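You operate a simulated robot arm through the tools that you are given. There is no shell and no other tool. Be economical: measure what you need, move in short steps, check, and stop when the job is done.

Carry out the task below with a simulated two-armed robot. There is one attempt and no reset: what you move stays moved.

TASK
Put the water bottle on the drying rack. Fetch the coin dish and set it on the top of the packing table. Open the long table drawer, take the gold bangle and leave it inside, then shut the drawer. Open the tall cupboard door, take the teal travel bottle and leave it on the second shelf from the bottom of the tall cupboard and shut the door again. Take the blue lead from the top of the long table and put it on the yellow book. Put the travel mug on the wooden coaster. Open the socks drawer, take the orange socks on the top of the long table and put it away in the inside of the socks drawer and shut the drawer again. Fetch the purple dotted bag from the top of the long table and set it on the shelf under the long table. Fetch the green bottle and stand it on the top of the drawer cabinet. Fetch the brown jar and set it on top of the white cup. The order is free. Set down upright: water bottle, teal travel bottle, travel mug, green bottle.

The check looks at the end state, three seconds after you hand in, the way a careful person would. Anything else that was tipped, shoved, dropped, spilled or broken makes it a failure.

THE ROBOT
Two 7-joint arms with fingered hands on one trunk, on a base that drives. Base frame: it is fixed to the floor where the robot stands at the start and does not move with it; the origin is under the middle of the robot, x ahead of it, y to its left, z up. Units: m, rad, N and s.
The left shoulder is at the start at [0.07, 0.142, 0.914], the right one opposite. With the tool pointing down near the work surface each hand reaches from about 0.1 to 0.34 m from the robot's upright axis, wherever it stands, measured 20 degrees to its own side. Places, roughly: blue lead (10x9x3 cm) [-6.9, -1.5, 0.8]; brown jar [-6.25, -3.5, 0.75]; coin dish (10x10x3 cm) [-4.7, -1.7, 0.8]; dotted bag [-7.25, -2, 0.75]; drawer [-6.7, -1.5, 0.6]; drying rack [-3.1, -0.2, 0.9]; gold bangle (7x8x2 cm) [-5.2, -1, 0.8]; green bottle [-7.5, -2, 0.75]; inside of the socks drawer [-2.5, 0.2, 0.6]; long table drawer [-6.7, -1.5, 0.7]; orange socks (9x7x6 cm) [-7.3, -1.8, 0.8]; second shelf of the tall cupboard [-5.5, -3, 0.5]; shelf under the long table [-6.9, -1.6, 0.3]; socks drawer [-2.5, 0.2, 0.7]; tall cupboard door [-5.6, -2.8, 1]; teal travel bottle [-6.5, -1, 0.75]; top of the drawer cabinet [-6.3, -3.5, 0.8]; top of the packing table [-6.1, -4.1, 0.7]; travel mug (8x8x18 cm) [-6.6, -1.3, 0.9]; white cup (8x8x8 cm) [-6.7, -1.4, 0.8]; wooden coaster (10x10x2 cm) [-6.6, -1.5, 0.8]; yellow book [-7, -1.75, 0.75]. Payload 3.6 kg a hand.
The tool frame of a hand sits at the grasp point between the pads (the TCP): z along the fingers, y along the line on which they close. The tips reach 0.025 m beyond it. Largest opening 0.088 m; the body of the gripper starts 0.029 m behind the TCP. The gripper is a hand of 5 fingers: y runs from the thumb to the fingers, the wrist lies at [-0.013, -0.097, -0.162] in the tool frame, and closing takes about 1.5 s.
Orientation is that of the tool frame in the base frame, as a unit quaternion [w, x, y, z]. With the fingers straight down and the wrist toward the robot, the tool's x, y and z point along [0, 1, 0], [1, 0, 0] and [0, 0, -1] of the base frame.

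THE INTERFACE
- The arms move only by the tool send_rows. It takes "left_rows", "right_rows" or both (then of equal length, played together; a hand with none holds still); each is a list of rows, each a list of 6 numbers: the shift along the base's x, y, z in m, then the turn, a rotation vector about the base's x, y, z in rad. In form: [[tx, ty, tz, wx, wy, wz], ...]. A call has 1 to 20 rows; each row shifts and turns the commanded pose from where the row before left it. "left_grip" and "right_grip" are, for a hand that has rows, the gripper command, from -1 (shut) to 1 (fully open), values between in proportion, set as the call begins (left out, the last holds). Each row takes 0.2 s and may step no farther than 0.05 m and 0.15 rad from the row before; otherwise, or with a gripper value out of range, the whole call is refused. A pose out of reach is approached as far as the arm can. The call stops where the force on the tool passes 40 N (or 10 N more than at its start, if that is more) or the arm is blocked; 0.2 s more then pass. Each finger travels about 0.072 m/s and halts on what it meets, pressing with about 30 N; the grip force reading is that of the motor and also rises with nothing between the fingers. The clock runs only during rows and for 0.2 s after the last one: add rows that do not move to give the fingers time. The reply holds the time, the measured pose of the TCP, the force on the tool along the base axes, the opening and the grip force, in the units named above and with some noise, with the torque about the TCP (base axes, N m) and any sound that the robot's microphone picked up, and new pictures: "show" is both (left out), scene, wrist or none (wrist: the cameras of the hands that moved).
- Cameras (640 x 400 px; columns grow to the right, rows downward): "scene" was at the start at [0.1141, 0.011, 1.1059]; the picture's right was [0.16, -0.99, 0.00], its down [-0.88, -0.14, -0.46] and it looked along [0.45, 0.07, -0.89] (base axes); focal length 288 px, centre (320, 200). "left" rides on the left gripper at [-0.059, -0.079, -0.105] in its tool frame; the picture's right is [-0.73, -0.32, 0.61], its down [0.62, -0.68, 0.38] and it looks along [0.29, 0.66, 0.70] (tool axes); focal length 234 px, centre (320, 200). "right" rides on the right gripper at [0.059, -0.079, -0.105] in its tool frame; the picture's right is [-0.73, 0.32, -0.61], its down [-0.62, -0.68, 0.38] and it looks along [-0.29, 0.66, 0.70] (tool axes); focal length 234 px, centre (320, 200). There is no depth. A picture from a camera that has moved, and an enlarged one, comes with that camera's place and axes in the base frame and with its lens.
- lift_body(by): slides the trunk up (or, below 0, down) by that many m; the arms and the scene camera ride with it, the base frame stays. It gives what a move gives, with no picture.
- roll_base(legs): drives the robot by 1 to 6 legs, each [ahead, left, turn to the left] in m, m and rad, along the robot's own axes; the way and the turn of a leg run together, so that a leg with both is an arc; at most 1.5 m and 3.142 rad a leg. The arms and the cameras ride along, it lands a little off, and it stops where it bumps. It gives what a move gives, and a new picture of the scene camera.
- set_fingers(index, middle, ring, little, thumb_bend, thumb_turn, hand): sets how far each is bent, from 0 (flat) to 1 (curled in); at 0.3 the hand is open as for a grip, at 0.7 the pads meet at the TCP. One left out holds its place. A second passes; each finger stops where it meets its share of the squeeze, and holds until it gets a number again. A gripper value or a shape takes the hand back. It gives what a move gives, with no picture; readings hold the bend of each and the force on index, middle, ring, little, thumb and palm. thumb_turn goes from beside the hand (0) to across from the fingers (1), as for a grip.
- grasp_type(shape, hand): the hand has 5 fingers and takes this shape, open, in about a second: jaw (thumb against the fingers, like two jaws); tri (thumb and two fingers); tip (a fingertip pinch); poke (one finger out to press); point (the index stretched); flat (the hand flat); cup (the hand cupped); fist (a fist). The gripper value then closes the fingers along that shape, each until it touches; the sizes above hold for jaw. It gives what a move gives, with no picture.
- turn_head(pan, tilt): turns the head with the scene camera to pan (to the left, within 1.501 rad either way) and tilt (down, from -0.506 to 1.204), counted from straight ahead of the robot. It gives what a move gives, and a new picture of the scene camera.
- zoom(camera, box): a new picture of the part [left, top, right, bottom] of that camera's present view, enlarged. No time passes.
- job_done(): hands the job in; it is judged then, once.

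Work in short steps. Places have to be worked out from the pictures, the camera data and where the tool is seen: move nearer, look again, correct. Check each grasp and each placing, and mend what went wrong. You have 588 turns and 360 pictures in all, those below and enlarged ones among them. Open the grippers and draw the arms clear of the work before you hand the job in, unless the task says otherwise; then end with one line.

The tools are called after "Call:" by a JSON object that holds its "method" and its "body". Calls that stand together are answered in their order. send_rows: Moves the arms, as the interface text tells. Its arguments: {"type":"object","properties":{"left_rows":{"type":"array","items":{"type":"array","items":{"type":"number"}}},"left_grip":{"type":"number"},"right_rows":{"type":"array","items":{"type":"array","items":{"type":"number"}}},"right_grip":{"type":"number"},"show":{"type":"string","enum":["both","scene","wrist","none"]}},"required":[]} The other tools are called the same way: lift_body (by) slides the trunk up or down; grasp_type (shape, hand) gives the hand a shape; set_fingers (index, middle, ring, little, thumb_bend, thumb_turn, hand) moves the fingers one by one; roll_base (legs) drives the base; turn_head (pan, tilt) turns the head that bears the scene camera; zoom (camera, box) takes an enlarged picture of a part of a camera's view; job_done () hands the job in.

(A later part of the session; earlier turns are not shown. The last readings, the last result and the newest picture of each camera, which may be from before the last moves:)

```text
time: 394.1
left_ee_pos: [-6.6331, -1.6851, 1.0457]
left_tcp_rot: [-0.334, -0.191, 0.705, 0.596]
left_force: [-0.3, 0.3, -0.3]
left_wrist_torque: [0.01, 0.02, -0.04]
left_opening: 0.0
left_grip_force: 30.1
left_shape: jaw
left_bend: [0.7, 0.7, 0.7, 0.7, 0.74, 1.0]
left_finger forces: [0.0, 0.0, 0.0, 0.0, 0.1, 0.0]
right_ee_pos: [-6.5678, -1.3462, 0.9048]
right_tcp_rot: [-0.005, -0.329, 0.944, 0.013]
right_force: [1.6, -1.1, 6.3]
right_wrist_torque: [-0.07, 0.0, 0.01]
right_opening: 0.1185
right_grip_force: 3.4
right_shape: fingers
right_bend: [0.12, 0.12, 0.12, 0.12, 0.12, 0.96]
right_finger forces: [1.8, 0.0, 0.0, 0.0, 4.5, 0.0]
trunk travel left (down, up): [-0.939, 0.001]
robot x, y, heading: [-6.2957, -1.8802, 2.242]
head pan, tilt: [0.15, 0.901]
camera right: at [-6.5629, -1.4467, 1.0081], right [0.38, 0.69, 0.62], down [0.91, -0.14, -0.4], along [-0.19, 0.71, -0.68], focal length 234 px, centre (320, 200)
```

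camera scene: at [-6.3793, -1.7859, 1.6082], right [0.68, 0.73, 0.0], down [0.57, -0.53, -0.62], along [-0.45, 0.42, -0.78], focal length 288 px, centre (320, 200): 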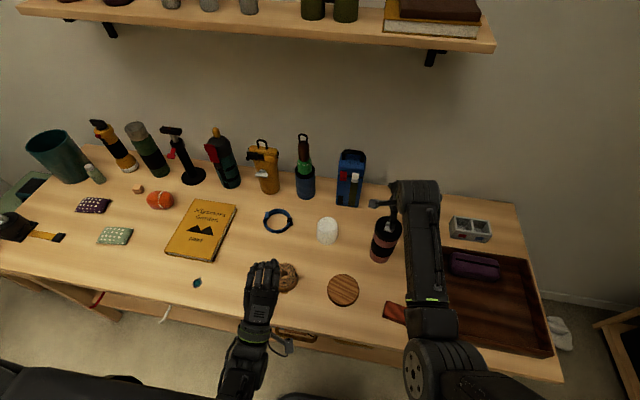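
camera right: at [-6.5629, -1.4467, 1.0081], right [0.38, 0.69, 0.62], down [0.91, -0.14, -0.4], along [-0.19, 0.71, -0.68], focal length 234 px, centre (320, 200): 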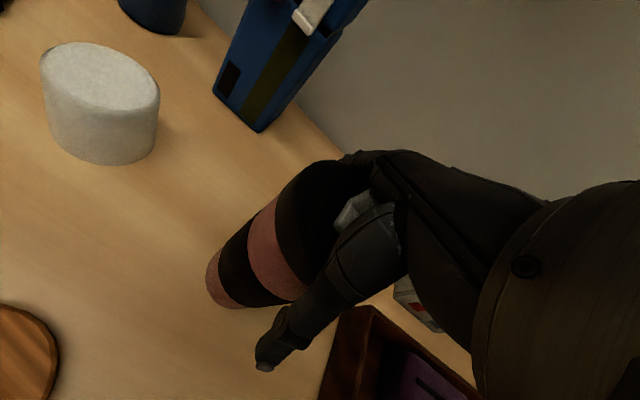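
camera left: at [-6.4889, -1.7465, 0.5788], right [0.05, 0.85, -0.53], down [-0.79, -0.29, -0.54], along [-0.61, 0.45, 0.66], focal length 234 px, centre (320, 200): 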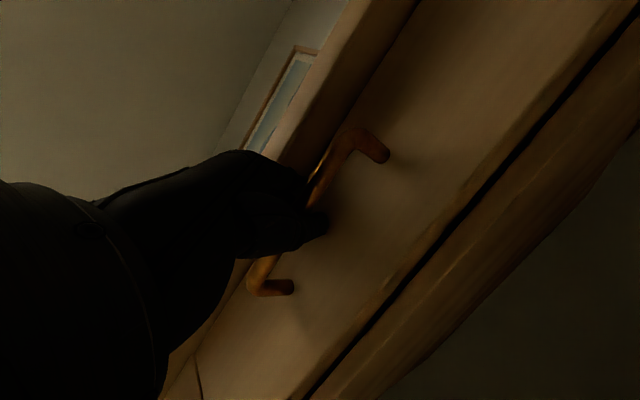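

The hand surrounds the lid. I close.

Call:
{"method": "send_rows", "body": {"right_rows": [[0, 0, 0.003, 0, 0, 0], [0, 0, 0, 0, 0, 0], [0, 0, 0, 0, 0, 0], [0, 0, 0, 0, 0, 0], [0, 0, 0, 0, 0, 0], [0, 0, 0, 0, 0, 0]], "right_grip": -1, "show": "none"}}

Call:
{"method": "send_rows", "body": {"right_rows": [[0, 0, 0.02, 0, 0, 0], [0, 0, 0.025, 0, 0, 0]], "show": "wrist"}}

```text
time: 395.4
left_ee_pos: [-6.6359, -1.6859, 1.0454]
left_tcp_rot: [-0.334, -0.192, 0.705, 0.596]
left_force: [0.3, 0.4, -0.1]
left_wrist_torque: [0.0, 0.02, 0.0]
left_opening: 0.0
left_grip_force: 29.9
left_shape: jaw
left_bend: [0.7, 0.7, 0.7, 0.7, 0.74, 1.0]
left_finger forces: [0.0, 0.0, 0.0, 0.0, 0.0, 0.0]
right_ee_pos: [-6.569, -1.3473, 0.9093]
right_tcp_rot: [-0.004, -0.329, 0.944, 0.011]
right_force: [-2.2, 2.2, 9.8]
right_wrist_torque: [0.46, 0.36, 0.02]
right_opening: 0.0595
right_grip_force: 29.8
right_shape: jaw
right_bend: [0.21, 0.37, 0.38, 0.42, 0.58, 0.98]
right_finger forces: [41.7, 11.8, 3.1, 0.1, 45.8, 0.0]
trunk travel left (down, up): [-0.939, 0.001]
robot x, y, heading: [-6.2925, -1.8807, 2.247]
head pan, tilt: [0.15, 0.901]
```

```text
time: 396.1
left_ee_pos: [-6.6357, -1.6844, 1.0448]
left_tcp_rot: [-0.333, -0.192, 0.705, 0.596]
left_force: [0.3, 1.3, 0.3]
left_wrist_torque: [-0.01, 0.01, 0.0]
left_opening: 0.0002
left_grip_force: 30.4
left_shape: jaw
left_bend: [0.7, 0.7, 0.7, 0.7, 0.74, 1.0]
left_finger forces: [0.0, 0.1, 0.0, 0.1, 0.1, 0.0]
right_ee_pos: [-6.5684, -1.3452, 0.9503]
right_tcp_rot: [-0.003, -0.329, 0.944, 0.01]
right_force: [0.6, 0.7, -2.3]
right_wrist_torque: [-0.03, 0.0, 0.01]
right_opening: 0.0595
right_grip_force: 29.9
right_shape: jaw
right_bend: [0.22, 0.38, 0.39, 0.42, 0.58, 0.98]
right_finger forces: [37.4, 11.7, 3.5, 0.0, 49.0, 0.0]
trunk travel left (down, up): [-0.939, 0.001]
robot x, y, heading: [-6.2909, -1.8814, 2.24]
head pan, tilt: [0.15, 0.901]
camera right: at [-6.5637, -1.4456, 1.0547], right [0.38, 0.69, 0.61], down [0.91, -0.14, -0.4], along [-0.19, 0.71, -0.68], focal length 234 px, centre (320, 200)
```

right: 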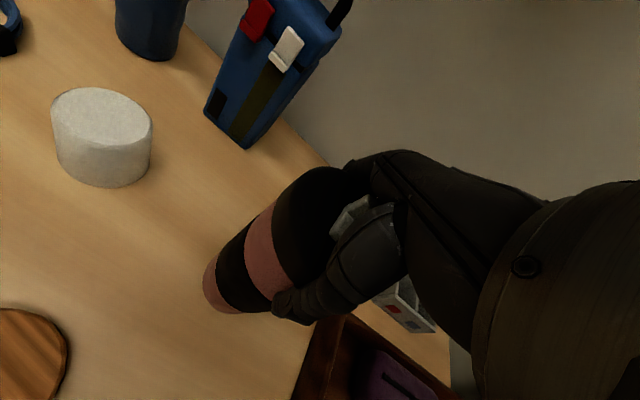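

Mug lifted. I carry it to the coaster at about (-6.571, -1.517).

Call:
{"method": "send_rows", "body": {"right_rows": [[0, -0.043, 0.01, 0, 0, 0], [0, -0.043, 0, 0, 0, 0], [0, -0.043, 0, 0, 0, 0], [-0.002, -0.042, 0, 0, 0, 0]], "show": "both"}}

```text
time: 397.1
left_ee_pos: [-6.6345, -1.6862, 1.0459]
left_tcp_rot: [-0.333, -0.191, 0.705, 0.596]
left_force: [0.3, 0.2, -0.4]
left_wrist_torque: [-0.01, 0.02, 0.0]
left_opening: 0.0001
left_grip_force: 29.4
left_shape: jaw
left_bend: [0.7, 0.7, 0.7, 0.7, 0.74, 1.0]
left_finger forces: [0.0, 0.0, 0.0, 0.0, 0.0, 0.0]
right_ee_pos: [-6.5145, -1.4638, 0.9377]
right_tcp_rot: [0.074, -0.331, 0.94, 0.045]
right_force: [0.1, -0.7, -1.3]
right_wrist_torque: [-0.03, 0.0, 0.01]
right_opening: 0.0598
right_grip_force: 30.0
right_shape: jaw
right_bend: [0.22, 0.38, 0.39, 0.42, 0.57, 0.98]
right_finger forces: [35.4, 11.7, 3.8, 0.0, 48.7, 0.0]
trunk travel left (down, up): [-0.939, 0.001]
robot x, y, heading: [-6.2952, -1.879, 2.244]
head pan, tilt: [0.15, 0.901]
stopped in row 4 (right hand): the arm was blocked; the commanded pose is now the measured one
camera scene: at [-6.3773, -1.7895, 1.6086], right [0.68, 0.73, 0.0], down [0.57, -0.53, -0.62], along [-0.46, 0.42, -0.78], focal length 288 px, centre (320, 200)
camera right: at [-6.5201, -1.5761, 1.0277], right [0.29, 0.62, 0.73], down [0.95, -0.09, -0.29], along [-0.11, 0.78, -0.61], focal length 234 px, centre (320, 200)
```

scene: 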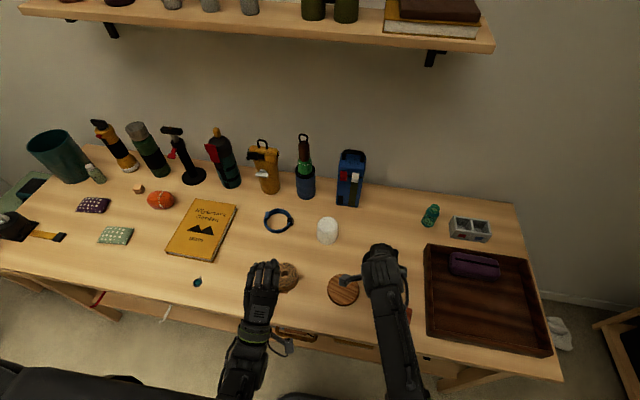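
right: 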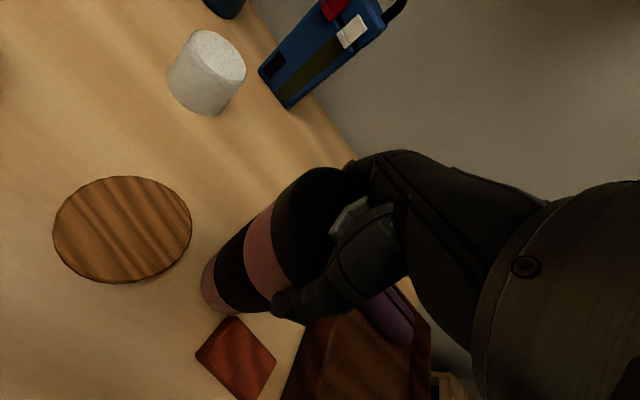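

The arm blocks when crossing toward the centre. I restore the hand's level a bit to the right, and shift the base left instead.

Call:
{"method": "send_rows", "body": {"right_rows": [[0.02, 0.016, 0.012, 0, 0, 0], [0.02, 0.016, 0.012, -0.067, 0.055, 0], [0, 0, 0, -0.067, 0.055, 0]], "show": "none"}}

```text
time: 397.9
left_ee_pos: [-6.6362, -1.6834, 1.0454]
left_tcp_rot: [-0.332, -0.191, 0.706, 0.596]
left_force: [0.3, 0.5, -0.2]
left_wrist_torque: [0.0, -0.01, 0.0]
left_opening: 0.0
left_grip_force: 29.7
left_shape: jaw
left_bend: [0.7, 0.7, 0.7, 0.7, 0.74, 1.0]
left_finger forces: [0.0, 0.0, 0.1, 0.1, 0.0, 0.1]
right_ee_pos: [-6.4746, -1.4336, 0.96]
right_tcp_rot: [0.0, -0.333, 0.943, -0.001]
right_force: [0.7, -0.2, -2.6]
right_wrist_torque: [0.0, 0.0, 0.01]
right_opening: 0.0594
right_grip_force: 30.0
right_shape: jaw
right_bend: [0.22, 0.38, 0.39, 0.42, 0.57, 0.98]
right_finger forces: [34.3, 11.6, 3.7, 0.0, 47.4, 0.0]
trunk travel left (down, up): [-0.939, 0.001]
robot x, y, heading: [-6.2892, -1.8775, 2.237]
head pan, tilt: [0.15, 0.901]
```

Level again. I move the base left 0.127.

Call:
{"method": "roll_base", "body": {"legs": [[-0.006, 0.127, 0]]}}

Call:
{"method": "send_rows", "body": {"right_rows": [[0, 0, -0.02, 0, 0, 0]], "show": "wrist"}}

```text
time: 399.1
left_ee_pos: [-6.7281, -1.767, 1.0453]
left_tcp_rot: [-0.334, -0.192, 0.705, 0.595]
left_force: [0.1, -0.1, 0.0]
left_wrist_torque: [-0.01, 0.0, -0.04]
left_opening: 0.0001
left_grip_force: 30.1
left_shape: jaw
left_bend: [0.7, 0.7, 0.7, 0.7, 0.74, 1.0]
left_finger forces: [0.0, 0.0, 0.0, 0.0, 0.0, 0.1]
right_ee_pos: [-6.5686, -1.5147, 0.9609]
right_tcp_rot: [0.001, -0.334, 0.943, -0.001]
right_force: [-0.2, -0.1, -2.2]
right_wrist_torque: [0.0, -0.02, 0.0]
right_opening: 0.0595
right_grip_force: 29.9
right_shape: jaw
right_bend: [0.22, 0.38, 0.39, 0.42, 0.57, 0.98]
right_finger forces: [34.3, 11.6, 3.8, 0.0, 47.4, 0.0]
trunk travel left (down, up): [-0.939, 0.001]
robot x, y, heading: [-6.3893, -1.9629, 2.245]
head pan, tilt: [0.15, 0.901]
camera scene: at [-6.4702, -1.8681, 1.6084], right [0.68, 0.73, 0.0], down [0.57, -0.53, -0.62], along [-0.46, 0.42, -0.78], focal length 288 px, centre (320, 200)
```

scene: 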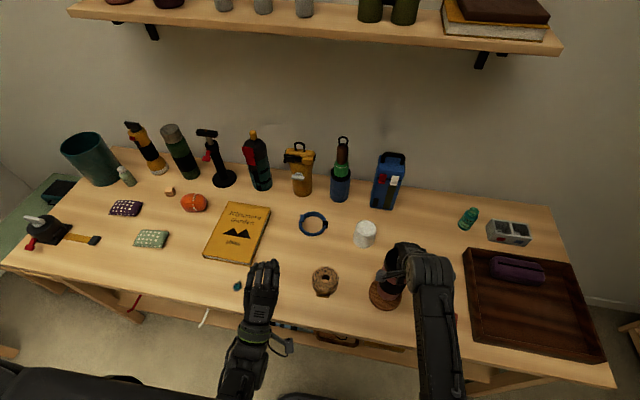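

```text
time: 399.6
left_ee_pos: [-6.7287, -1.7669, 1.0451]
left_tcp_rot: [-0.334, -0.192, 0.705, 0.595]
left_force: [-0.4, -0.6, 0.8]
left_wrist_torque: [0.03, -0.05, 0.02]
left_opening: 0.0
left_grip_force: 30.1
left_shape: jaw
left_bend: [0.7, 0.7, 0.7, 0.7, 0.74, 1.0]
left_finger forces: [0.1, 0.0, 0.0, 0.0, 0.0, 0.1]
right_ee_pos: [-6.5693, -1.5165, 0.9404]
right_tcp_rot: [0.0, -0.334, 0.943, -0.001]
right_force: [-0.3, -0.6, -2.5]
right_wrist_torque: [0.0, 0.01, 0.03]
right_opening: 0.0596
right_grip_force: 30.4
right_shape: jaw
right_bend: [0.23, 0.38, 0.39, 0.42, 0.57, 0.98]
right_finger forces: [34.2, 11.5, 3.8, 0.0, 46.9, 0.1]
trunk travel left (down, up): [-0.939, 0.001]
robot x, y, heading: [-6.3846, -1.9577, 2.246]
head pan, tilt: [0.15, 0.901]
camera right: at [-6.564, -1.6141, 1.0451], right [0.36, 0.71, 0.61], down [0.91, -0.14, -0.38], along [-0.19, 0.69, -0.7], focal length 234 px, centre (320, 200)
```

right: 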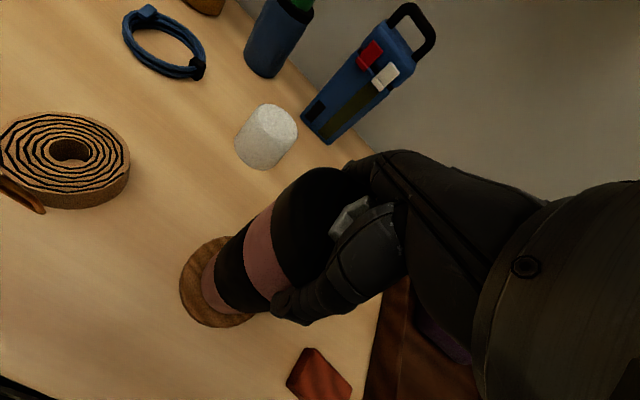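

Mug is above the coaster. I shift (+0.7, -0.8) cm and lower to contact.

Call:
{"method": "send_rows", "body": {"right_rows": [[0.007, -0.008, -0.006, 0, 0, 0], [0, 0, -0.006, 0, 0, 0], [0, 0, -0.005, 0, 0, 0], [0, 0, -0.005, 0, 0, 0]], "show": "none"}}

```text
time: 400.6
left_ee_pos: [-6.7276, -1.7717, 1.0481]
left_tcp_rot: [-0.333, -0.193, 0.703, 0.598]
left_force: [0.1, 0.1, 0.2]
left_wrist_torque: [-0.02, -0.04, -0.02]
left_opening: 0.0
left_grip_force: 29.8
left_shape: jaw
left_bend: [0.7, 0.7, 0.7, 0.7, 0.74, 1.0]
left_finger forces: [0.0, 0.0, 0.1, 0.0, 0.0, 0.0]
right_ee_pos: [-6.562, -1.5265, 0.925]
right_tcp_rot: [-0.001, -0.334, 0.942, 0.006]
right_force: [3.1, -3.6, 41.2]
right_wrist_torque: [0.33, 0.19, 0.0]
right_opening: 0.0592
right_grip_force: 30.5
right_shape: jaw
right_bend: [0.22, 0.38, 0.39, 0.42, 0.57, 0.98]
right_finger forces: [41.3, 12.3, 4.7, 0.0, 61.6, 0.0]
trunk travel left (down, up): [-0.939, 0.001]
robot x, y, heading: [-6.3864, -1.9653, 2.247]
head pan, tilt: [0.15, 0.901]
```

Contact. I relieve the force and open wide.

Call:
{"method": "send_rows", "body": {"right_rows": [[0, 0, 0.005, 0, 0, 0]], "show": "none"}}

Call:
{"method": "set_fingers", "body": {"hand": "right", "index": 0.12, "middle": 0.12, "ring": 0.12, "little": 0.12, "thumb_bend": 0.12}}

Call:
{"method": "send_rows", "body": {"right_rows": [[0, 0, 0.02, 0, 0, 0], [0, 0, 0.03, 0, 0, 0], [0, 0, 0.03, 0, 0, 0]], "show": "wrist"}}

```text
time: 400.9
left_ee_pos: [-6.7291, -1.77, 1.0462]
left_tcp_rot: [-0.333, -0.192, 0.704, 0.597]
left_force: [-0.7, -1.1, -0.3]
left_wrist_torque: [0.03, 0.01, 0.01]
left_opening: 0.0
left_grip_force: 30.0
left_shape: jaw
left_bend: [0.7, 0.7, 0.7, 0.7, 0.74, 1.0]
left_finger forces: [0.0, 0.0, 0.0, 0.0, 0.1, 0.1]
right_ee_pos: [-6.5616, -1.5253, 0.9265]
right_tcp_rot: [0.001, -0.334, 0.943, 0.002]
right_force: [0.7, -1.0, 24.2]
right_wrist_torque: [0.37, 0.32, -0.03]
right_opening: 0.0595
right_grip_force: 29.7
right_shape: jaw
right_bend: [0.22, 0.38, 0.39, 0.42, 0.57, 0.98]
right_finger forces: [39.0, 12.5, 4.4, 0.0, 53.5, 0.1]
trunk travel left (down, up): [-0.939, 0.001]
robot x, y, heading: [-6.386, -1.9598, 2.241]
head pan, tilt: [0.15, 0.901]
```

```text
time: 401.9
left_ee_pos: [-6.7282, -1.7683, 1.0447]
left_tcp_rot: [-0.333, -0.192, 0.705, 0.596]
left_force: [-0.5, 0.4, 0.4]
left_wrist_torque: [-0.02, 0.0, -0.02]
left_opening: 0.0
left_grip_force: 29.6
left_shape: jaw
left_bend: [0.7, 0.7, 0.7, 0.7, 0.74, 1.0]
left_finger forces: [0.1, 0.0, 0.0, 0.0, 0.0, 0.1]
right_ee_pos: [-6.562, -1.5235, 0.9225]
right_tcp_rot: [0.001, -0.334, 0.942, -0.001]
right_force: [-0.2, -0.4, 1.7]
right_wrist_torque: [0.0, 0.01, -0.02]
right_opening: 0.1176
right_grip_force: 1.2
right_shape: fingers
right_bend: [0.12, 0.12, 0.12, 0.12, 0.12, 1.0]
right_finger forces: [0.7, 0.0, 0.0, 0.0, 1.6, 0.1]
trunk travel left (down, up): [-0.939, 0.001]
robot x, y, heading: [-6.3862, -1.9625, 2.243]
head pan, tilt: [0.15, 0.901]
```

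```text
time: 402.8
left_ee_pos: [-6.7285, -1.7671, 1.0459]
left_tcp_rot: [-0.334, -0.193, 0.705, 0.595]
left_force: [0.0, 0.4, -0.3]
left_wrist_torque: [-0.03, 0.0, -0.04]
left_opening: 0.0002
left_grip_force: 30.2
left_shape: jaw
left_bend: [0.7, 0.7, 0.7, 0.7, 0.74, 1.0]
left_finger forces: [0.0, 0.0, 0.1, 0.0, 0.1, 0.0]
right_ee_pos: [-6.5618, -1.5223, 1.0028]
right_tcp_rot: [0.001, -0.334, 0.943, -0.001]
right_force: [0.2, -0.2, 1.1]
right_wrist_torque: [0.03, -0.02, 0.02]
right_opening: 0.1173
right_grip_force: 0.0
right_shape: fingers
right_bend: [0.12, 0.12, 0.12, 0.12, 0.12, 1.0]
right_finger forces: [0.0, 0.0, 0.1, 0.1, 0.0, 0.0]
trunk travel left (down, up): [-0.939, 0.001]
robot x, y, heading: [-6.3869, -1.9608, 2.246]
head pan, tilt: [0.15, 0.901]
camera right: at [-6.5578, -1.6208, 1.107], right [0.36, 0.71, 0.61], down [0.91, -0.14, -0.38], along [-0.19, 0.69, -0.7], focal length 234 px, centre (320, 200)
```

right: 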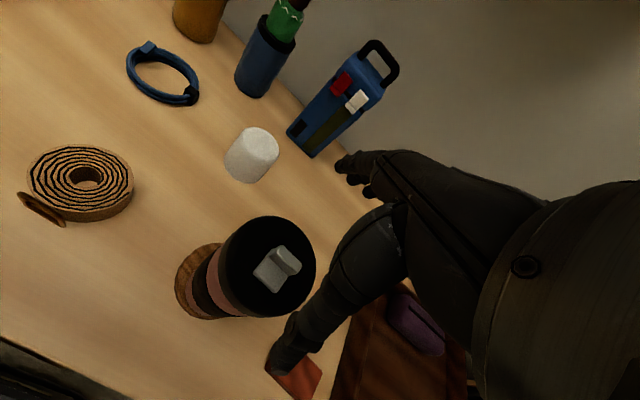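

Mug stands on the coaster. Next the blue lead with the left hand: I raise the right hand clear and turn the left hand back to tool-down, opening it.

Call:
{"method": "send_rows", "body": {"left_rows": [[0, 0, -0.005, -0.0903, -0.1027, 0.0103], [0, 0, -0.005, -0.0903, -0.1027, 0.0103], [0, 0, -0.005, -0.0903, -0.1027, 0.0103], [0, 0, -0.005, -0.0903, -0.1027, 0.0103], [0, 0, -0.005, -0.0903, -0.1027, 0.0103], [0, 0, -0.005, -0.0903, -0.1027, 0.0103], [0, 0, -0.005, -0.0903, -0.1027, 0.0103], [0, 0, -0.005, -0.0903, -0.1027, 0.0103], [0, 0, -0.005, -0.0903, -0.1027, 0.0103], [0, 0, -0.005, -0.0903, -0.1027, 0.0103], [0, 0, -0.005, -0.0903, -0.1027, 0.0103]], "right_rows": [[0, 0, 0.01, 0, 0, 0], [0, 0, 0.01, 0, 0, 0], [0.01, 0.008, 0.01, 0, 0, 0], [0, 0, 0, 0, 0, 0], [0, 0, 0, 0, 0, 0], [0, 0, 0, 0, 0, 0], [0, 0, 0, 0, 0, 0], [0, 0, 0, 0, 0, 0], [0, 0, 0, 0, 0, 0], [0, 0, 0, 0, 0, 0], [0, 0, 0, 0, 0, 0]], "left_grip": 0.4, "show": "none"}}

```text
time: 405.1
left_ee_pos: [-6.7382, -1.781, 0.9837]
left_tcp_rot: [-0.021, -0.32, 0.947, -0.014]
left_force: [-0.1, 0.3, 0.5]
left_wrist_torque: [0.0, 0.03, 0.02]
left_opening: 0.0615
left_grip_force: 0.0
left_shape: jaw
left_bend: [0.27, 0.37, 0.34, 0.35, 0.58, 0.99]
left_finger forces: [0.1, 0.0, 0.0, 0.0, 0.0, 0.1]
right_ee_pos: [-6.5517, -1.5138, 1.0313]
right_tcp_rot: [0.001, -0.334, 0.943, -0.002]
right_force: [-0.2, -0.8, -0.2]
right_wrist_torque: [0.03, 0.01, 0.0]
right_opening: 0.1173
right_grip_force: 0.1
right_shape: fingers
right_bend: [0.12, 0.12, 0.12, 0.12, 0.12, 1.0]
right_finger forces: [0.1, 0.0, 0.1, 0.0, 0.1, 0.0]
trunk travel left (down, up): [-0.939, 0.001]
robot x, y, heading: [-6.3881, -1.9605, 2.239]
head pan, tilt: [0.15, 0.901]
```

I'll use the right hand for the lead: I raise the left hand a little, move the base left and slightly ahead, then lower the trunk.

Call:
{"method": "send_rows", "body": {"left_rows": [[0, 0, 0.03, 0.03, -0.02, 0], [0, 0, 0.03, 0, 0, 0], [0, 0, 0, 0, 0, 0], [0, 0, 0, 0, 0, 0]], "right_rows": [[0, 0, 0, 0, 0, 0], [0, 0, 0, 0, 0, 0], [0, 0, 0, 0, 0, 0], [0, 0, 0, 0, 0, 0]], "right_grip": 0.4, "show": "none"}}

Call:
{"method": "roll_base", "body": {"legs": [[0, 0.24, 0], [0.06, 0, 0]]}}

Call:
{"method": "lift_body", "body": {"by": -0.17}}

Call:
{"method": "send_rows", "body": {"right_rows": [[0, 0, 0, 0, 0, 0]], "show": "wrist"}}

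```text
time: 406.1
left_ee_pos: [-6.7339, -1.7733, 1.0477]
left_tcp_rot: [0.002, -0.326, 0.945, 0.004]
left_force: [-0.4, 0.7, 0.1]
left_wrist_torque: [0.0, 0.0, 0.02]
left_opening: 0.0617
left_grip_force: 0.0
left_shape: jaw
left_bend: [0.27, 0.37, 0.34, 0.35, 0.58, 0.99]
left_finger forces: [0.0, 0.0, 0.0, 0.0, 0.0, 0.1]
right_ee_pos: [-6.5514, -1.5154, 1.0326]
right_tcp_rot: [0.0, -0.333, 0.943, 0.0]
right_force: [-0.7, -0.1, 0.2]
right_wrist_torque: [0.0, 0.0, 0.03]
right_opening: 0.062
right_grip_force: 0.0
right_shape: jaw
right_bend: [0.27, 0.37, 0.34, 0.35, 0.58, 0.99]
right_finger forces: [0.0, 0.1, 0.1, 0.0, 0.1, 0.0]
trunk travel left (down, up): [-0.939, 0.001]
robot x, y, heading: [-6.3862, -1.9607, 2.243]
head pan, tilt: [0.15, 0.901]
```

```text
time: 408.5
left_ee_pos: [-6.9559, -1.8799, 1.0538]
left_tcp_rot: [0.0, -0.324, 0.946, 0.011]
left_force: [0.4, 0.3, 0.3]
left_wrist_torque: [0.02, 0.04, 0.01]
left_opening: 0.0615
left_grip_force: 0.0
left_shape: jaw
left_bend: [0.27, 0.37, 0.34, 0.35, 0.58, 0.99]
left_finger forces: [0.1, 0.0, 0.1, 0.0, 0.0, 0.1]
right_ee_pos: [-6.7719, -1.6247, 1.0351]
right_tcp_rot: [-0.001, -0.332, 0.943, 0.002]
right_force: [0.3, -0.2, 0.6]
right_wrist_torque: [-0.02, 0.02, -0.01]
right_opening: 0.0619
right_grip_force: 0.1
right_shape: jaw
right_bend: [0.27, 0.37, 0.34, 0.35, 0.58, 0.99]
right_finger forces: [0.0, 0.1, 0.1, 0.1, 0.0, 0.0]
trunk travel left (down, up): [-0.939, 0.001]
robot x, y, heading: [-6.6164, -2.0671, 2.239]
head pan, tilt: [0.15, 0.901]
camera scene: at [-6.6914, -1.9821, 1.6092], right [0.68, 0.73, 0.0], down [0.57, -0.53, -0.63], along [-0.46, 0.43, -0.78], focal length 288 px, centre (320, 200)
```

scene: 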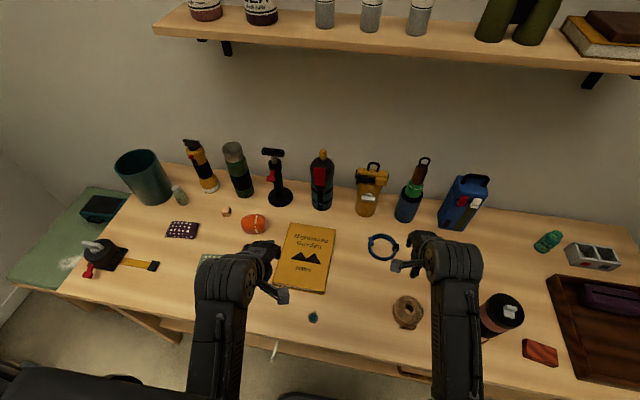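

```text
time: 410.4
left_ee_pos: [-6.9618, -1.876, 0.8797]
left_tcp_rot: [0.0, -0.324, 0.946, 0.008]
left_force: [0.1, 1.2, 0.1]
left_wrist_torque: [-0.01, -0.01, 0.01]
left_opening: 0.0616
left_grip_force: 0.1
left_shape: jaw
left_bend: [0.27, 0.37, 0.34, 0.35, 0.58, 0.99]
left_finger forces: [0.1, 0.0, 0.0, 0.0, 0.1, 0.0]
right_ee_pos: [-6.7752, -1.6216, 0.8617]
right_tcp_rot: [0.001, -0.332, 0.943, -0.001]
right_force: [0.0, -0.3, -0.8]
right_wrist_torque: [-0.01, -0.02, 0.01]
right_opening: 0.0617
right_grip_force: 0.2
right_shape: jaw
right_bend: [0.27, 0.37, 0.34, 0.35, 0.58, 0.99]
right_finger forces: [0.0, 0.0, 0.0, 0.0, 0.1, 0.0]
trunk travel left (down, up): [-0.769, 0.171]
robot x, y, heading: [-6.6144, -2.0643, 2.241]
head pan, tilt: [0.15, 0.901]
```

```text
time: 410.8
left_ee_pos: [-6.961, -1.876, 0.8791]
left_tcp_rot: [0.0, -0.325, 0.946, 0.007]
left_force: [0.3, 0.1, -1.5]
left_wrist_torque: [-0.03, 0.03, 0.0]
left_opening: 0.0616
left_grip_force: 0.1
left_shape: jaw
left_bend: [0.27, 0.37, 0.34, 0.35, 0.58, 0.99]
left_finger forces: [0.0, 0.0, 0.1, 0.1, 0.1, 0.1]
right_ee_pos: [-6.7764, -1.6211, 0.8616]
right_tcp_rot: [0.0, -0.332, 0.943, -0.001]
right_force: [0.0, -0.2, -0.3]
right_wrist_torque: [-0.02, 0.02, 0.03]
right_opening: 0.0618
right_grip_force: 0.1
right_shape: jaw
right_bend: [0.27, 0.37, 0.34, 0.35, 0.58, 0.99]
right_finger forces: [0.0, 0.0, 0.1, 0.1, 0.0, 0.1]
trunk travel left (down, up): [-0.769, 0.171]
robot x, y, heading: [-6.6131, -2.0692, 2.237]
head pan, tilt: [0.15, 0.901]
camera right: at [-6.7716, -1.7192, 0.9667], right [0.36, 0.71, 0.61], down [0.91, -0.14, -0.38], along [-0.18, 0.69, -0.7], focal length 234 px, centre (320, 200)
```

right: 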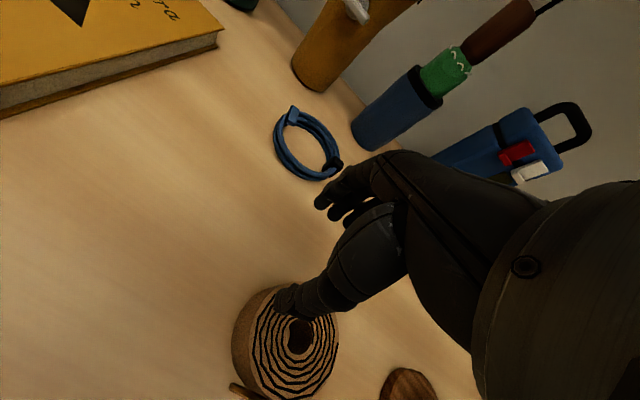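

Lead centre about (-6.897, -1.506). I move the right hand over its far side.

Call:
{"method": "send_rows", "body": {"right_rows": [[-0.0291, 0.0292, 0, 0, 0, 0], [-0.0291, 0.0292, 0, 0, 0, 0], [-0.0291, 0.0292, 0, 0, 0, 0], [-0.0291, 0.0292, 0, 0, 0, 0], [-0.0291, 0.0292, 0, 0, 0, 0]], "show": "wrist"}}

```text
time: 412.0
left_ee_pos: [-6.9615, -1.8749, 0.8804]
left_tcp_rot: [0.001, -0.324, 0.946, 0.006]
left_force: [-0.2, -0.4, 0.6]
left_wrist_torque: [0.0, 0.01, 0.0]
left_opening: 0.0618
left_grip_force: 0.1
left_shape: jaw
left_bend: [0.27, 0.37, 0.34, 0.35, 0.58, 0.99]
left_finger forces: [0.1, 0.0, 0.0, 0.0, 0.1, 0.0]
right_ee_pos: [-6.9239, -1.4782, 0.8617]
right_tcp_rot: [0.001, -0.332, 0.943, 0.0]
right_force: [-0.5, 0.4, 0.4]
right_wrist_torque: [-0.03, 0.0, -0.02]
right_opening: 0.0618
right_grip_force: 0.0
right_shape: jaw
right_bend: [0.27, 0.37, 0.34, 0.35, 0.58, 0.99]
right_finger forces: [0.0, 0.0, 0.0, 0.0, 0.0, 0.0]
trunk travel left (down, up): [-0.769, 0.171]
robot x, y, heading: [-6.6131, -2.0663, 2.242]
head pan, tilt: [0.15, 0.901]
camera right: at [-6.92, -1.575, 0.9673], right [0.36, 0.71, 0.61], down [0.91, -0.14, -0.38], along [-0.18, 0.69, -0.7], focal length 234 px, centre (320, 200)
```

right: 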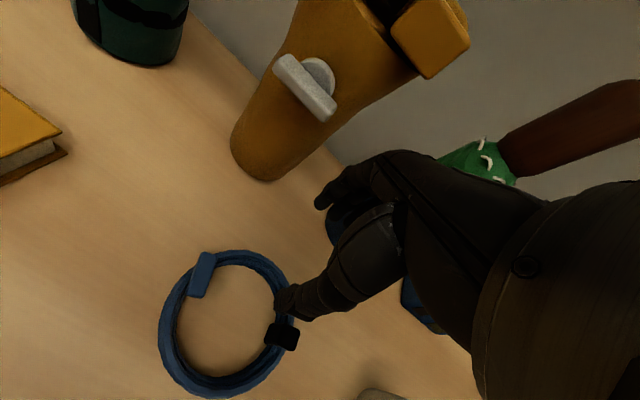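

I descend onto the far wall of the lead.

Call:
{"method": "send_rows", "body": {"right_rows": [[0, 0, -0.03, 0, 0, 0], [0, 0, -0.025, 0, 0, 0], [0, 0, -0.012, 0, 0, 0], [0, 0, -0.008, 0, 0, 0]], "show": "wrist"}}

```text
time: 413.0
left_ee_pos: [-6.9619, -1.8751, 0.8795]
left_tcp_rot: [0.0, -0.325, 0.946, 0.007]
left_force: [0.0, 0.4, 0.3]
left_wrist_torque: [-0.02, -0.03, 0.0]
left_opening: 0.0616
left_grip_force: 0.2
left_shape: jaw
left_bend: [0.27, 0.37, 0.34, 0.35, 0.58, 0.99]
left_finger forces: [0.0, 0.0, 0.0, 0.0, 0.1, 0.1]
right_ee_pos: [-6.9221, -1.4756, 0.7861]
right_tcp_rot: [0.001, -0.332, 0.943, -0.001]
right_force: [-0.7, 0.4, 0.6]
right_wrist_torque: [-0.02, -0.02, 0.02]
right_opening: 0.0619
right_grip_force: 0.0
right_shape: jaw
right_bend: [0.27, 0.37, 0.34, 0.35, 0.58, 0.99]
right_finger forces: [0.0, 0.1, 0.0, 0.0, 0.0, 0.0]
trunk travel left (down, up): [-0.769, 0.171]
robot x, y, heading: [-6.6141, -2.0658, 2.243]
head pan, tilt: [0.15, 0.901]
camera right: at [-6.9182, -1.5731, 0.891], right [0.36, 0.71, 0.61], down [0.91, -0.14, -0.38], along [-0.18, 0.69, -0.7], focal length 234 px, centre (320, 200)
```

right: 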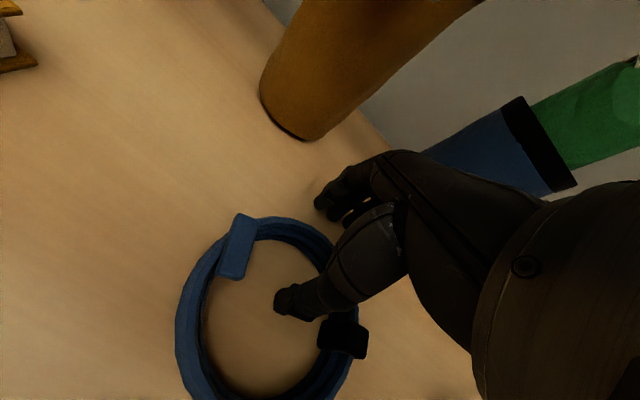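

Thumb is inside the coil, fingers outside. I close and lift.

Call:
{"method": "send_rows", "body": {"right_rows": [[0, 0, 0, 0, 0, 0], [0, 0, 0, 0, 0, 0], [0, 0, 0, 0, 0, 0], [0, 0, 0, 0, 0, 0], [0, 0, 0, 0, 0, 0], [0, 0, 0, 0, 0, 0]], "right_grip": -1, "show": "none"}}

Call:
{"method": "send_rows", "body": {"right_rows": [[0, 0, 0.03, 0, 0, 0], [0, 0, 0.03, 0, 0, 0], [0, 0, 0.03, 0, 0, 0]], "show": "wrist"}}

```text
time: 414.4
left_ee_pos: [-6.9609, -1.8754, 0.8799]
left_tcp_rot: [0.001, -0.324, 0.946, 0.007]
left_force: [-0.3, -1.0, -0.4]
left_wrist_torque: [-0.03, 0.03, 0.02]
left_opening: 0.0618
left_grip_force: 0.1
left_shape: jaw
left_bend: [0.27, 0.37, 0.34, 0.35, 0.58, 0.99]
left_finger forces: [0.1, 0.1, 0.1, 0.0, 0.1, 0.0]
right_ee_pos: [-6.9226, -1.4748, 0.7875]
right_tcp_rot: [0.001, -0.333, 0.943, 0.0]
right_force: [0.1, -0.4, -0.2]
right_wrist_torque: [0.03, 0.01, 0.0]
right_opening: 0.0058
right_grip_force: 29.3
right_shape: jaw
right_bend: [0.71, 0.67, 0.7, 0.7, 0.73, 1.0]
right_finger forces: [18.2, 6.0, 2.3, 0.0, 27.3, 0.0]
trunk travel left (down, up): [-0.769, 0.171]
robot x, y, heading: [-6.6081, -2.0643, 2.241]
head pan, tilt: [0.15, 0.901]
```

```text
time: 415.2
left_ee_pos: [-6.9608, -1.8752, 0.8796]
left_tcp_rot: [0.001, -0.324, 0.946, 0.007]
left_force: [-0.5, 1.2, -0.6]
left_wrist_torque: [0.02, -0.01, 0.01]
left_opening: 0.0618
left_grip_force: 0.0
left_shape: jaw
left_bend: [0.27, 0.37, 0.34, 0.35, 0.58, 0.99]
left_finger forces: [0.0, 0.1, 0.0, 0.1, 0.0, 0.1]
right_ee_pos: [-6.9228, -1.477, 0.8765]
right_tcp_rot: [0.001, -0.332, 0.943, -0.001]
right_force: [0.6, 0.5, 0.3]
right_wrist_torque: [-0.01, 0.02, 0.02]
right_opening: 0.0055
right_grip_force: 30.1
right_shape: jaw
right_bend: [0.71, 0.67, 0.7, 0.7, 0.74, 1.0]
right_finger forces: [19.0, 6.1, 1.5, 0.0, 26.9, 0.0]
trunk travel left (down, up): [-0.769, 0.171]
robot x, y, heading: [-6.6124, -2.0697, 2.243]
head pan, tilt: [0.15, 0.901]
camera right: at [-6.9188, -1.5748, 0.981], right [0.36, 0.71, 0.61], down [0.91, -0.14, -0.38], along [-0.18, 0.69, -0.7], focal length 234 px, centre (320, 200)
```

right: 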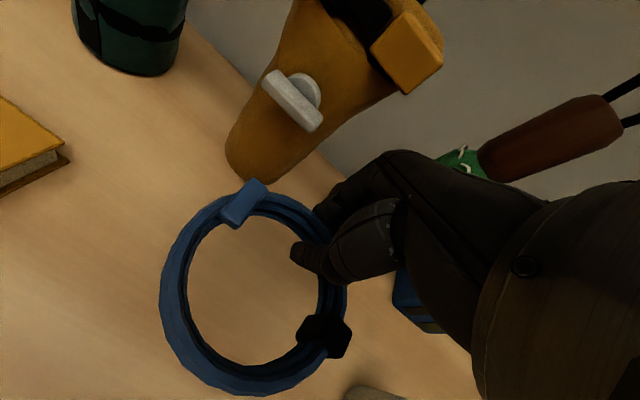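

Lead is held. Book centre about (-7.038, -1.72); I shift the base left 0.24 and back 0.076.

Call:
{"method": "roll_base", "body": {"legs": [[-0.076, 0.241, 0]]}}

Call:
{"method": "send_rows", "body": {"right_rows": [[0, 0, -0.02, 0, 0, 0]], "show": "wrist"}}

```text
time: 417.1
left_ee_pos: [-7.1056, -2.0864, 0.88]
left_tcp_rot: [0.0, -0.326, 0.945, 0.008]
left_force: [0.6, -1.1, 0.5]
left_wrist_torque: [0.02, 0.0, 0.01]
left_opening: 0.0617
left_grip_force: 0.1
left_shape: jaw
left_bend: [0.27, 0.37, 0.34, 0.35, 0.58, 0.99]
left_finger forces: [0.1, 0.0, 0.0, 0.0, 0.0, 0.0]
right_ee_pos: [-7.0691, -1.6869, 0.8749]
right_tcp_rot: [0.001, -0.333, 0.943, -0.001]
right_force: [-0.5, 0.8, 0.6]
right_wrist_torque: [0.03, 0.0, -0.01]
right_opening: 0.0055
right_grip_force: 29.7
right_shape: jaw
right_bend: [0.71, 0.67, 0.7, 0.7, 0.74, 1.0]
right_finger forces: [19.0, 6.1, 1.5, 0.1, 26.9, 0.0]
trunk travel left (down, up): [-0.769, 0.171]
robot x, y, heading: [-6.7553, -2.2783, 2.247]
head pan, tilt: [0.15, 0.901]
camera scene: at [-6.842, -2.1865, 1.4384], right [0.68, 0.73, 0.0], down [0.57, -0.53, -0.62], along [-0.46, 0.42, -0.78], focal length 288 px, centre (320, 200)
```

scene: 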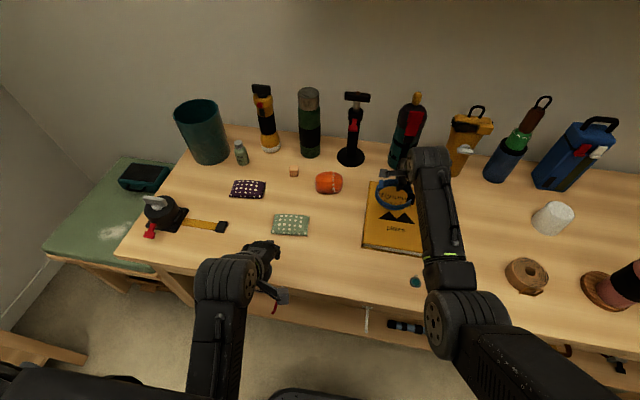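

```text
time: 417.5
left_ee_pos: [-7.105, -2.0865, 0.8794]
left_tcp_rot: [-0.002, -0.325, 0.946, 0.006]
left_force: [0.4, 0.3, 0.2]
left_wrist_torque: [-0.01, 0.0, 0.0]
left_opening: 0.0618
left_grip_force: 0.1
left_shape: jaw
left_bend: [0.27, 0.37, 0.34, 0.35, 0.58, 0.99]
left_finger forces: [0.1, 0.0, 0.0, 0.0, 0.0, 0.1]
right_ee_pos: [-7.0681, -1.6862, 0.8547]
right_tcp_rot: [0.0, -0.333, 0.943, 0.0]
right_force: [-0.4, 0.1, -1.2]
right_wrist_torque: [0.02, -0.01, -0.03]
right_opening: 0.0054
right_grip_force: 30.1
right_shape: jaw
right_bend: [0.71, 0.67, 0.7, 0.7, 0.74, 1.0]
right_finger forces: [19.0, 6.1, 1.4, 0.0, 26.8, 0.0]
trunk travel left (down, up): [-0.769, 0.171]
robot x, y, heading: [-6.7568, -2.2762, 2.243]
head pan, tilt: [0.15, 0.901]
camera right: at [-7.0632, -1.7846, 0.9606], right [0.36, 0.71, 0.61], down [0.91, -0.14, -0.38], along [-0.19, 0.69, -0.7], focal length 234 px, centre (320, 200)
```

right: 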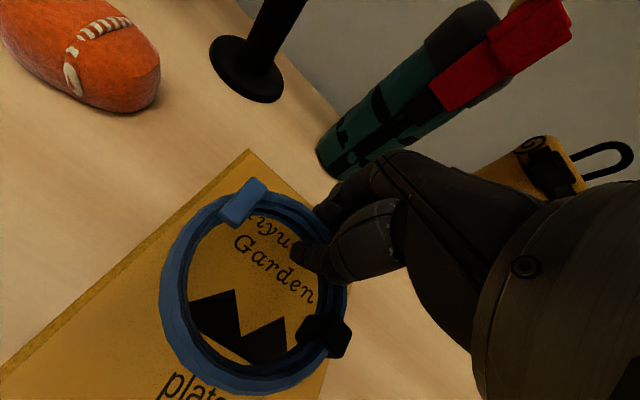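

The lead is above the book's middle. I lower to contact and release.

Call:
{"method": "send_rows", "body": {"right_rows": [[0, 0, -0.02, 0, 0, 0], [0, 0, -0.012, 0, 0, 0], [0, 0, -0.006, 0, 0, 0]], "show": "wrist"}}

```text
time: 418.3
left_ee_pos: [-7.105, -2.0884, 0.8793]
left_tcp_rot: [-0.001, -0.325, 0.946, 0.007]
left_force: [0.2, -0.4, -0.2]
left_wrist_torque: [0.01, 0.01, -0.02]
left_opening: 0.0615
left_grip_force: 0.0
left_shape: jaw
left_bend: [0.27, 0.37, 0.34, 0.35, 0.58, 0.99]
left_finger forces: [0.0, 0.1, 0.1, 0.1, 0.0, 0.0]
right_ee_pos: [-7.0669, -1.6896, 0.8183]
right_tcp_rot: [0.001, -0.333, 0.943, 0.0]
right_force: [-1.0, -0.1, -0.1]
right_wrist_torque: [0.0, 0.04, 0.01]
right_opening: 0.0054
right_grip_force: 30.2
right_shape: jaw
right_bend: [0.71, 0.67, 0.7, 0.7, 0.74, 1.0]
right_finger forces: [19.1, 6.3, 1.2, 0.0, 26.8, 0.0]
trunk travel left (down, up): [-0.769, 0.171]
robot x, y, heading: [-6.7551, -2.2772, 2.247]
head pan, tilt: [0.15, 0.901]
camera right: at [-7.0633, -1.7873, 0.9239], right [0.36, 0.71, 0.61], down [0.91, -0.14, -0.38], along [-0.19, 0.69, -0.7], focal length 234 px, centre (320, 200)
```

right: 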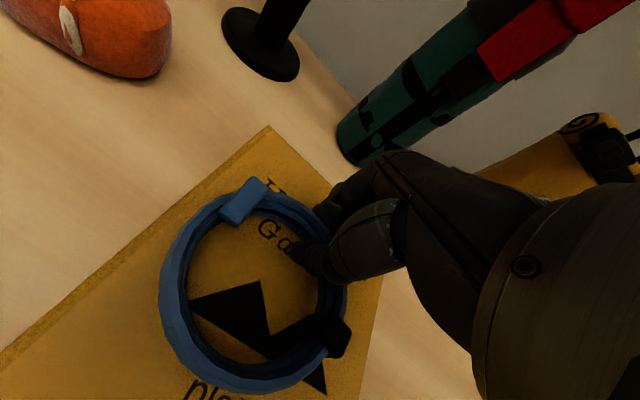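

I lower a bit more for contact, then open.

Call:
{"method": "send_rows", "body": {"right_rows": [[0, 0, -0.008, 0, 0, 0], [0, 0, -0.006, 0, 0, 0]], "show": "none"}}

Call:
{"method": "send_rows", "body": {"right_rows": [[0, 0, 0, 0, 0, 0], [0, 0, 0, 0, 0, 0], [0, 0, 0, 0, 0, 0], [0, 0, 0, 0, 0, 0], [0, 0, 0, 0, 0, 0]], "right_grip": 0.3, "show": "none"}}

Call:
{"method": "send_rows", "body": {"right_rows": [[0, 0, 0.03, 0, 0, 0], [0, 0, 0.03, 0, 0, 0], [0, 0, 0.03, 0, 0, 0]], "show": "wrist"}}

```text
time: 418.9
left_ee_pos: [-7.1033, -2.0918, 0.8827]
left_tcp_rot: [-0.001, -0.325, 0.946, 0.01]
left_force: [-0.1, -1.0, 0.7]
left_wrist_torque: [0.0, 0.02, 0.01]
left_opening: 0.0617
left_grip_force: 0.0
left_shape: jaw
left_bend: [0.27, 0.37, 0.34, 0.35, 0.58, 0.99]
left_finger forces: [0.1, 0.0, 0.0, 0.1, 0.0, 0.0]
right_ee_pos: [-7.0689, -1.6893, 0.8133]
right_tcp_rot: [-0.003, -0.333, 0.943, 0.007]
right_force: [1.2, 3.9, 40.5]
right_wrist_torque: [0.14, 0.41, -0.03]
right_opening: 0.0066
right_grip_force: 30.1
right_shape: jaw
right_bend: [0.72, 0.71, 0.7, 0.7, 0.74, 1.0]
right_finger forces: [54.5, 6.6, 1.7, 0.1, 34.9, 0.0]
trunk travel left (down, up): [-0.769, 0.171]
robot x, y, heading: [-6.7569, -2.279, 2.24]
head pan, tilt: [0.15, 0.901]
```

```text
time: 420.1
left_ee_pos: [-7.1033, -2.0926, 0.8821]
left_tcp_rot: [0.0, -0.326, 0.945, 0.011]
left_force: [-0.1, 0.0, -0.9]
left_wrist_torque: [-0.02, -0.01, 0.01]
left_opening: 0.0617
left_grip_force: 0.1
left_shape: jaw
left_bend: [0.27, 0.37, 0.34, 0.35, 0.58, 0.99]
left_finger forces: [0.1, 0.0, 0.0, 0.1, 0.0, 0.0]
right_ee_pos: [-7.0679, -1.6914, 0.8122]
right_tcp_rot: [-0.001, -0.333, 0.943, 0.006]
right_force: [2.5, -1.7, 45.4]
right_wrist_torque: [-0.11, 0.2, 0.0]
right_opening: 0.038
right_grip_force: 0.0
right_shape: jaw
right_bend: [0.76, 0.42, 0.36, 0.36, 0.78, 1.0]
right_finger forces: [16.4, 6.6, 0.0, 0.1, 22.1, 0.1]
trunk travel left (down, up): [-0.769, 0.171]
robot x, y, heading: [-6.7574, -2.2793, 2.242]
head pan, tilt: [0.15, 0.901]
```

```text
time: 420.9
left_ee_pos: [-7.1058, -2.0879, 0.8787]
left_tcp_rot: [0.0, -0.326, 0.945, 0.008]
left_force: [0.0, 0.6, -0.7]
left_wrist_torque: [0.03, -0.02, -0.02]
left_opening: 0.0616
left_grip_force: 0.0
left_shape: jaw
left_bend: [0.27, 0.37, 0.34, 0.35, 0.58, 0.99]
left_finger forces: [0.2, 0.1, 0.0, 0.0, 0.1, 0.1]
right_ee_pos: [-7.0676, -1.6872, 0.8921]
right_tcp_rot: [0.002, -0.333, 0.943, -0.001]
right_force: [0.2, 0.2, -0.4]
right_wrist_torque: [-0.02, 0.01, 0.01]
right_opening: 0.0568
right_grip_force: 0.0
right_shape: jaw
right_bend: [0.28, 0.39, 0.35, 0.36, 0.62, 1.0]
right_finger forces: [0.0, 0.0, 0.1, 0.0, 0.1, 0.0]
trunk travel left (down, up): [-0.769, 0.171]
robot x, y, heading: [-6.7584, -2.2777, 2.242]
head pan, tilt: [0.15, 0.901]
camera right: at [-7.063, -1.7844, 0.9976], right [0.36, 0.71, 0.61], down [0.91, -0.14, -0.38], along [-0.18, 0.69, -0.7], focal length 234 px, centre (320, 200)
```

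right: 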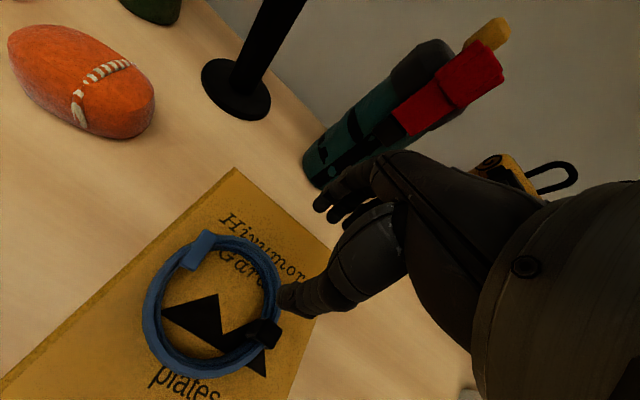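

The lead lies on the book. Next the purple dotted bag with the left hand: I open it wide and move over.

Call:
{"method": "set_fingers", "body": {"hand": "left", "index": 0.15, "middle": 0.15, "ring": 0.15, "little": 0.15, "thumb_bend": 0.15, "thumb_turn": 1.0}}

Call:
{"method": "roll_base", "body": {"legs": [[0, 0.2, 0], [0.05, 0, 0]]}}

Call:
{"method": "zoom", "body": {"camera": "scene", "box": [200, 100, 440, 250]}}

```text
time: 421.9
left_ee_pos: [-7.1061, -2.0887, 0.881]
left_tcp_rot: [0.001, -0.325, 0.946, 0.007]
left_force: [-0.6, 1.3, -0.2]
left_wrist_torque: [0.04, -0.03, -0.02]
left_opening: 0.112
left_grip_force: 0.0
left_shape: fingers
left_bend: [0.15, 0.15, 0.15, 0.15, 0.15, 0.96]
left_finger forces: [0.0, 0.0, 0.0, 0.1, 0.0, 0.0]
right_ee_pos: [-7.0669, -1.6872, 0.8931]
right_tcp_rot: [0.001, -0.332, 0.943, -0.001]
right_force: [0.8, 0.2, 1.6]
right_wrist_torque: [0.02, 0.0, 0.03]
right_opening: 0.0568
right_grip_force: 0.0
right_shape: jaw
right_bend: [0.28, 0.39, 0.35, 0.36, 0.62, 1.0]
right_finger forces: [0.0, 0.0, 0.0, 0.1, 0.0, 0.0]
trunk travel left (down, up): [-0.769, 0.171]
robot x, y, heading: [-6.7555, -2.2757, 2.243]
head pan, tilt: [0.15, 0.901]
```

```text
time: 424.0
left_ee_pos: [-7.2915, -2.1734, 0.8803]
left_tcp_rot: [-0.001, -0.324, 0.946, 0.009]
left_force: [-0.6, 0.1, -0.2]
left_wrist_torque: [0.0, 0.03, -0.03]
left_opening: 0.112
left_grip_force: 0.2
left_shape: fingers
left_bend: [0.15, 0.15, 0.15, 0.15, 0.15, 0.96]
left_finger forces: [0.0, 0.0, 0.0, 0.0, 0.0, 0.1]
right_ee_pos: [-7.2534, -1.7721, 0.8939]
right_tcp_rot: [0.0, -0.331, 0.943, 0.0]
right_force: [-0.5, 0.2, 0.3]
right_wrist_torque: [0.02, -0.03, -0.03]
right_opening: 0.0567
right_grip_force: 0.0
right_shape: jaw
right_bend: [0.28, 0.39, 0.35, 0.36, 0.62, 1.0]
right_finger forces: [0.0, 0.0, 0.1, 0.0, 0.1, 0.1]
trunk travel left (down, up): [-0.769, 0.171]
robot x, y, heading: [-6.9425, -2.3627, 2.238]
head pan, tilt: [0.15, 0.901]
camera scene: at [-7.0277, -2.2736, 1.4387], right [0.68, 0.73, 0.0], down [0.57, -0.53, -0.62], along [-0.46, 0.42, -0.78], focal length 288 px, centre (320, 200)
```

scene: 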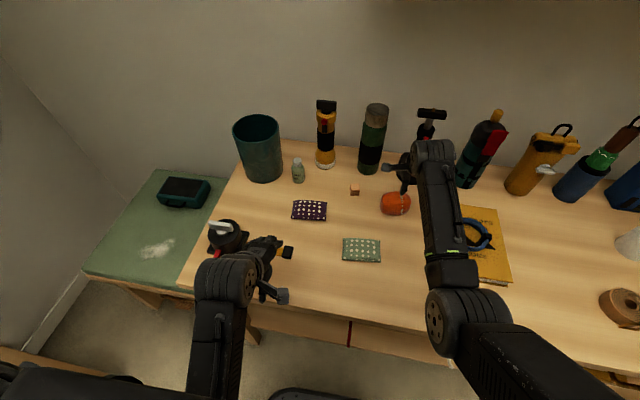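

```text
2.67 times, centred on (320, 175) of scene
camera zoom: at [-7.0277, -2.2736, 1.4387], right [0.68, 0.73, 0.0], down [0.57, -0.53, -0.62], along [-0.46, 0.42, -0.78], focal length 767 px, centre (320, 267)
```

zoom: 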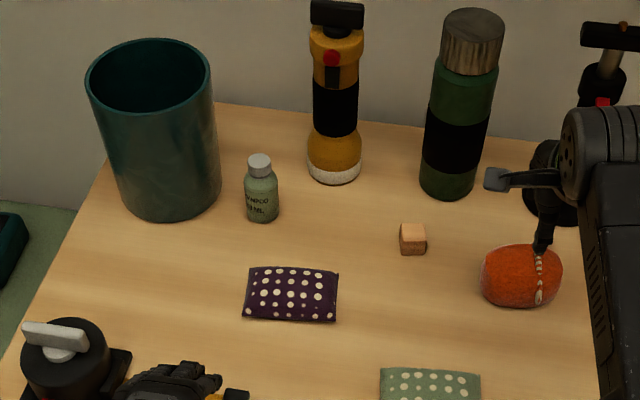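

Bag centre about (-7.415, -1.961). I bring the left hand over it.

Call:
{"method": "send_rows", "body": {"left_rows": [[-0.0206, 0.0353, 0, 0, 0, 0], [-0.0206, 0.0353, 0, 0, 0, 0], [-0.0206, 0.0353, 0, 0, 0, 0], [-0.0206, 0.0353, 0, 0, 0, 0], [-0.0206, 0.0353, 0, 0, 0, 0], [-0.0206, 0.0353, 0, 0, 0, 0]], "show": "wrist"}}

```text
time: 425.4
left_ee_pos: [-7.4127, -1.9592, 0.8799]
left_tcp_rot: [0.0, -0.326, 0.945, 0.006]
left_force: [0.2, 0.2, -1.0]
left_wrist_torque: [0.0, 0.0, -0.03]
left_opening: 0.1122
left_grip_force: 0.1
left_shape: fingers
left_bend: [0.15, 0.15, 0.15, 0.15, 0.15, 0.96]
left_finger forces: [0.0, 0.1, 0.0, 0.0, 0.0, 0.1]
right_ee_pos: [-7.2539, -1.7722, 0.8918]
right_tcp_rot: [0.001, -0.332, 0.943, -0.002]
right_force: [-0.9, 0.3, -0.4]
right_wrist_torque: [-0.01, 0.04, -0.02]
right_opening: 0.0569
right_grip_force: 0.1
right_shape: jaw
right_bend: [0.28, 0.39, 0.35, 0.36, 0.62, 1.0]
right_finger forces: [0.0, 0.0, 0.0, 0.0, 0.1, 0.0]
trunk travel left (down, up): [-0.769, 0.171]
robot x, y, heading: [-6.9443, -2.3641, 2.243]
head pan, tilt: [0.15, 0.901]
camera left: at [-7.3173, -1.9869, 0.9831], right [0.77, 0.2, -0.61], down [-0.08, -0.92, -0.39], along [-0.64, 0.35, -0.69], focal length 234 px, centre (320, 200)
```

left: 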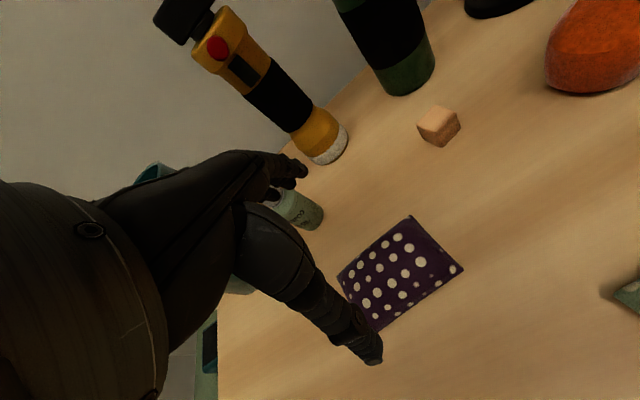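

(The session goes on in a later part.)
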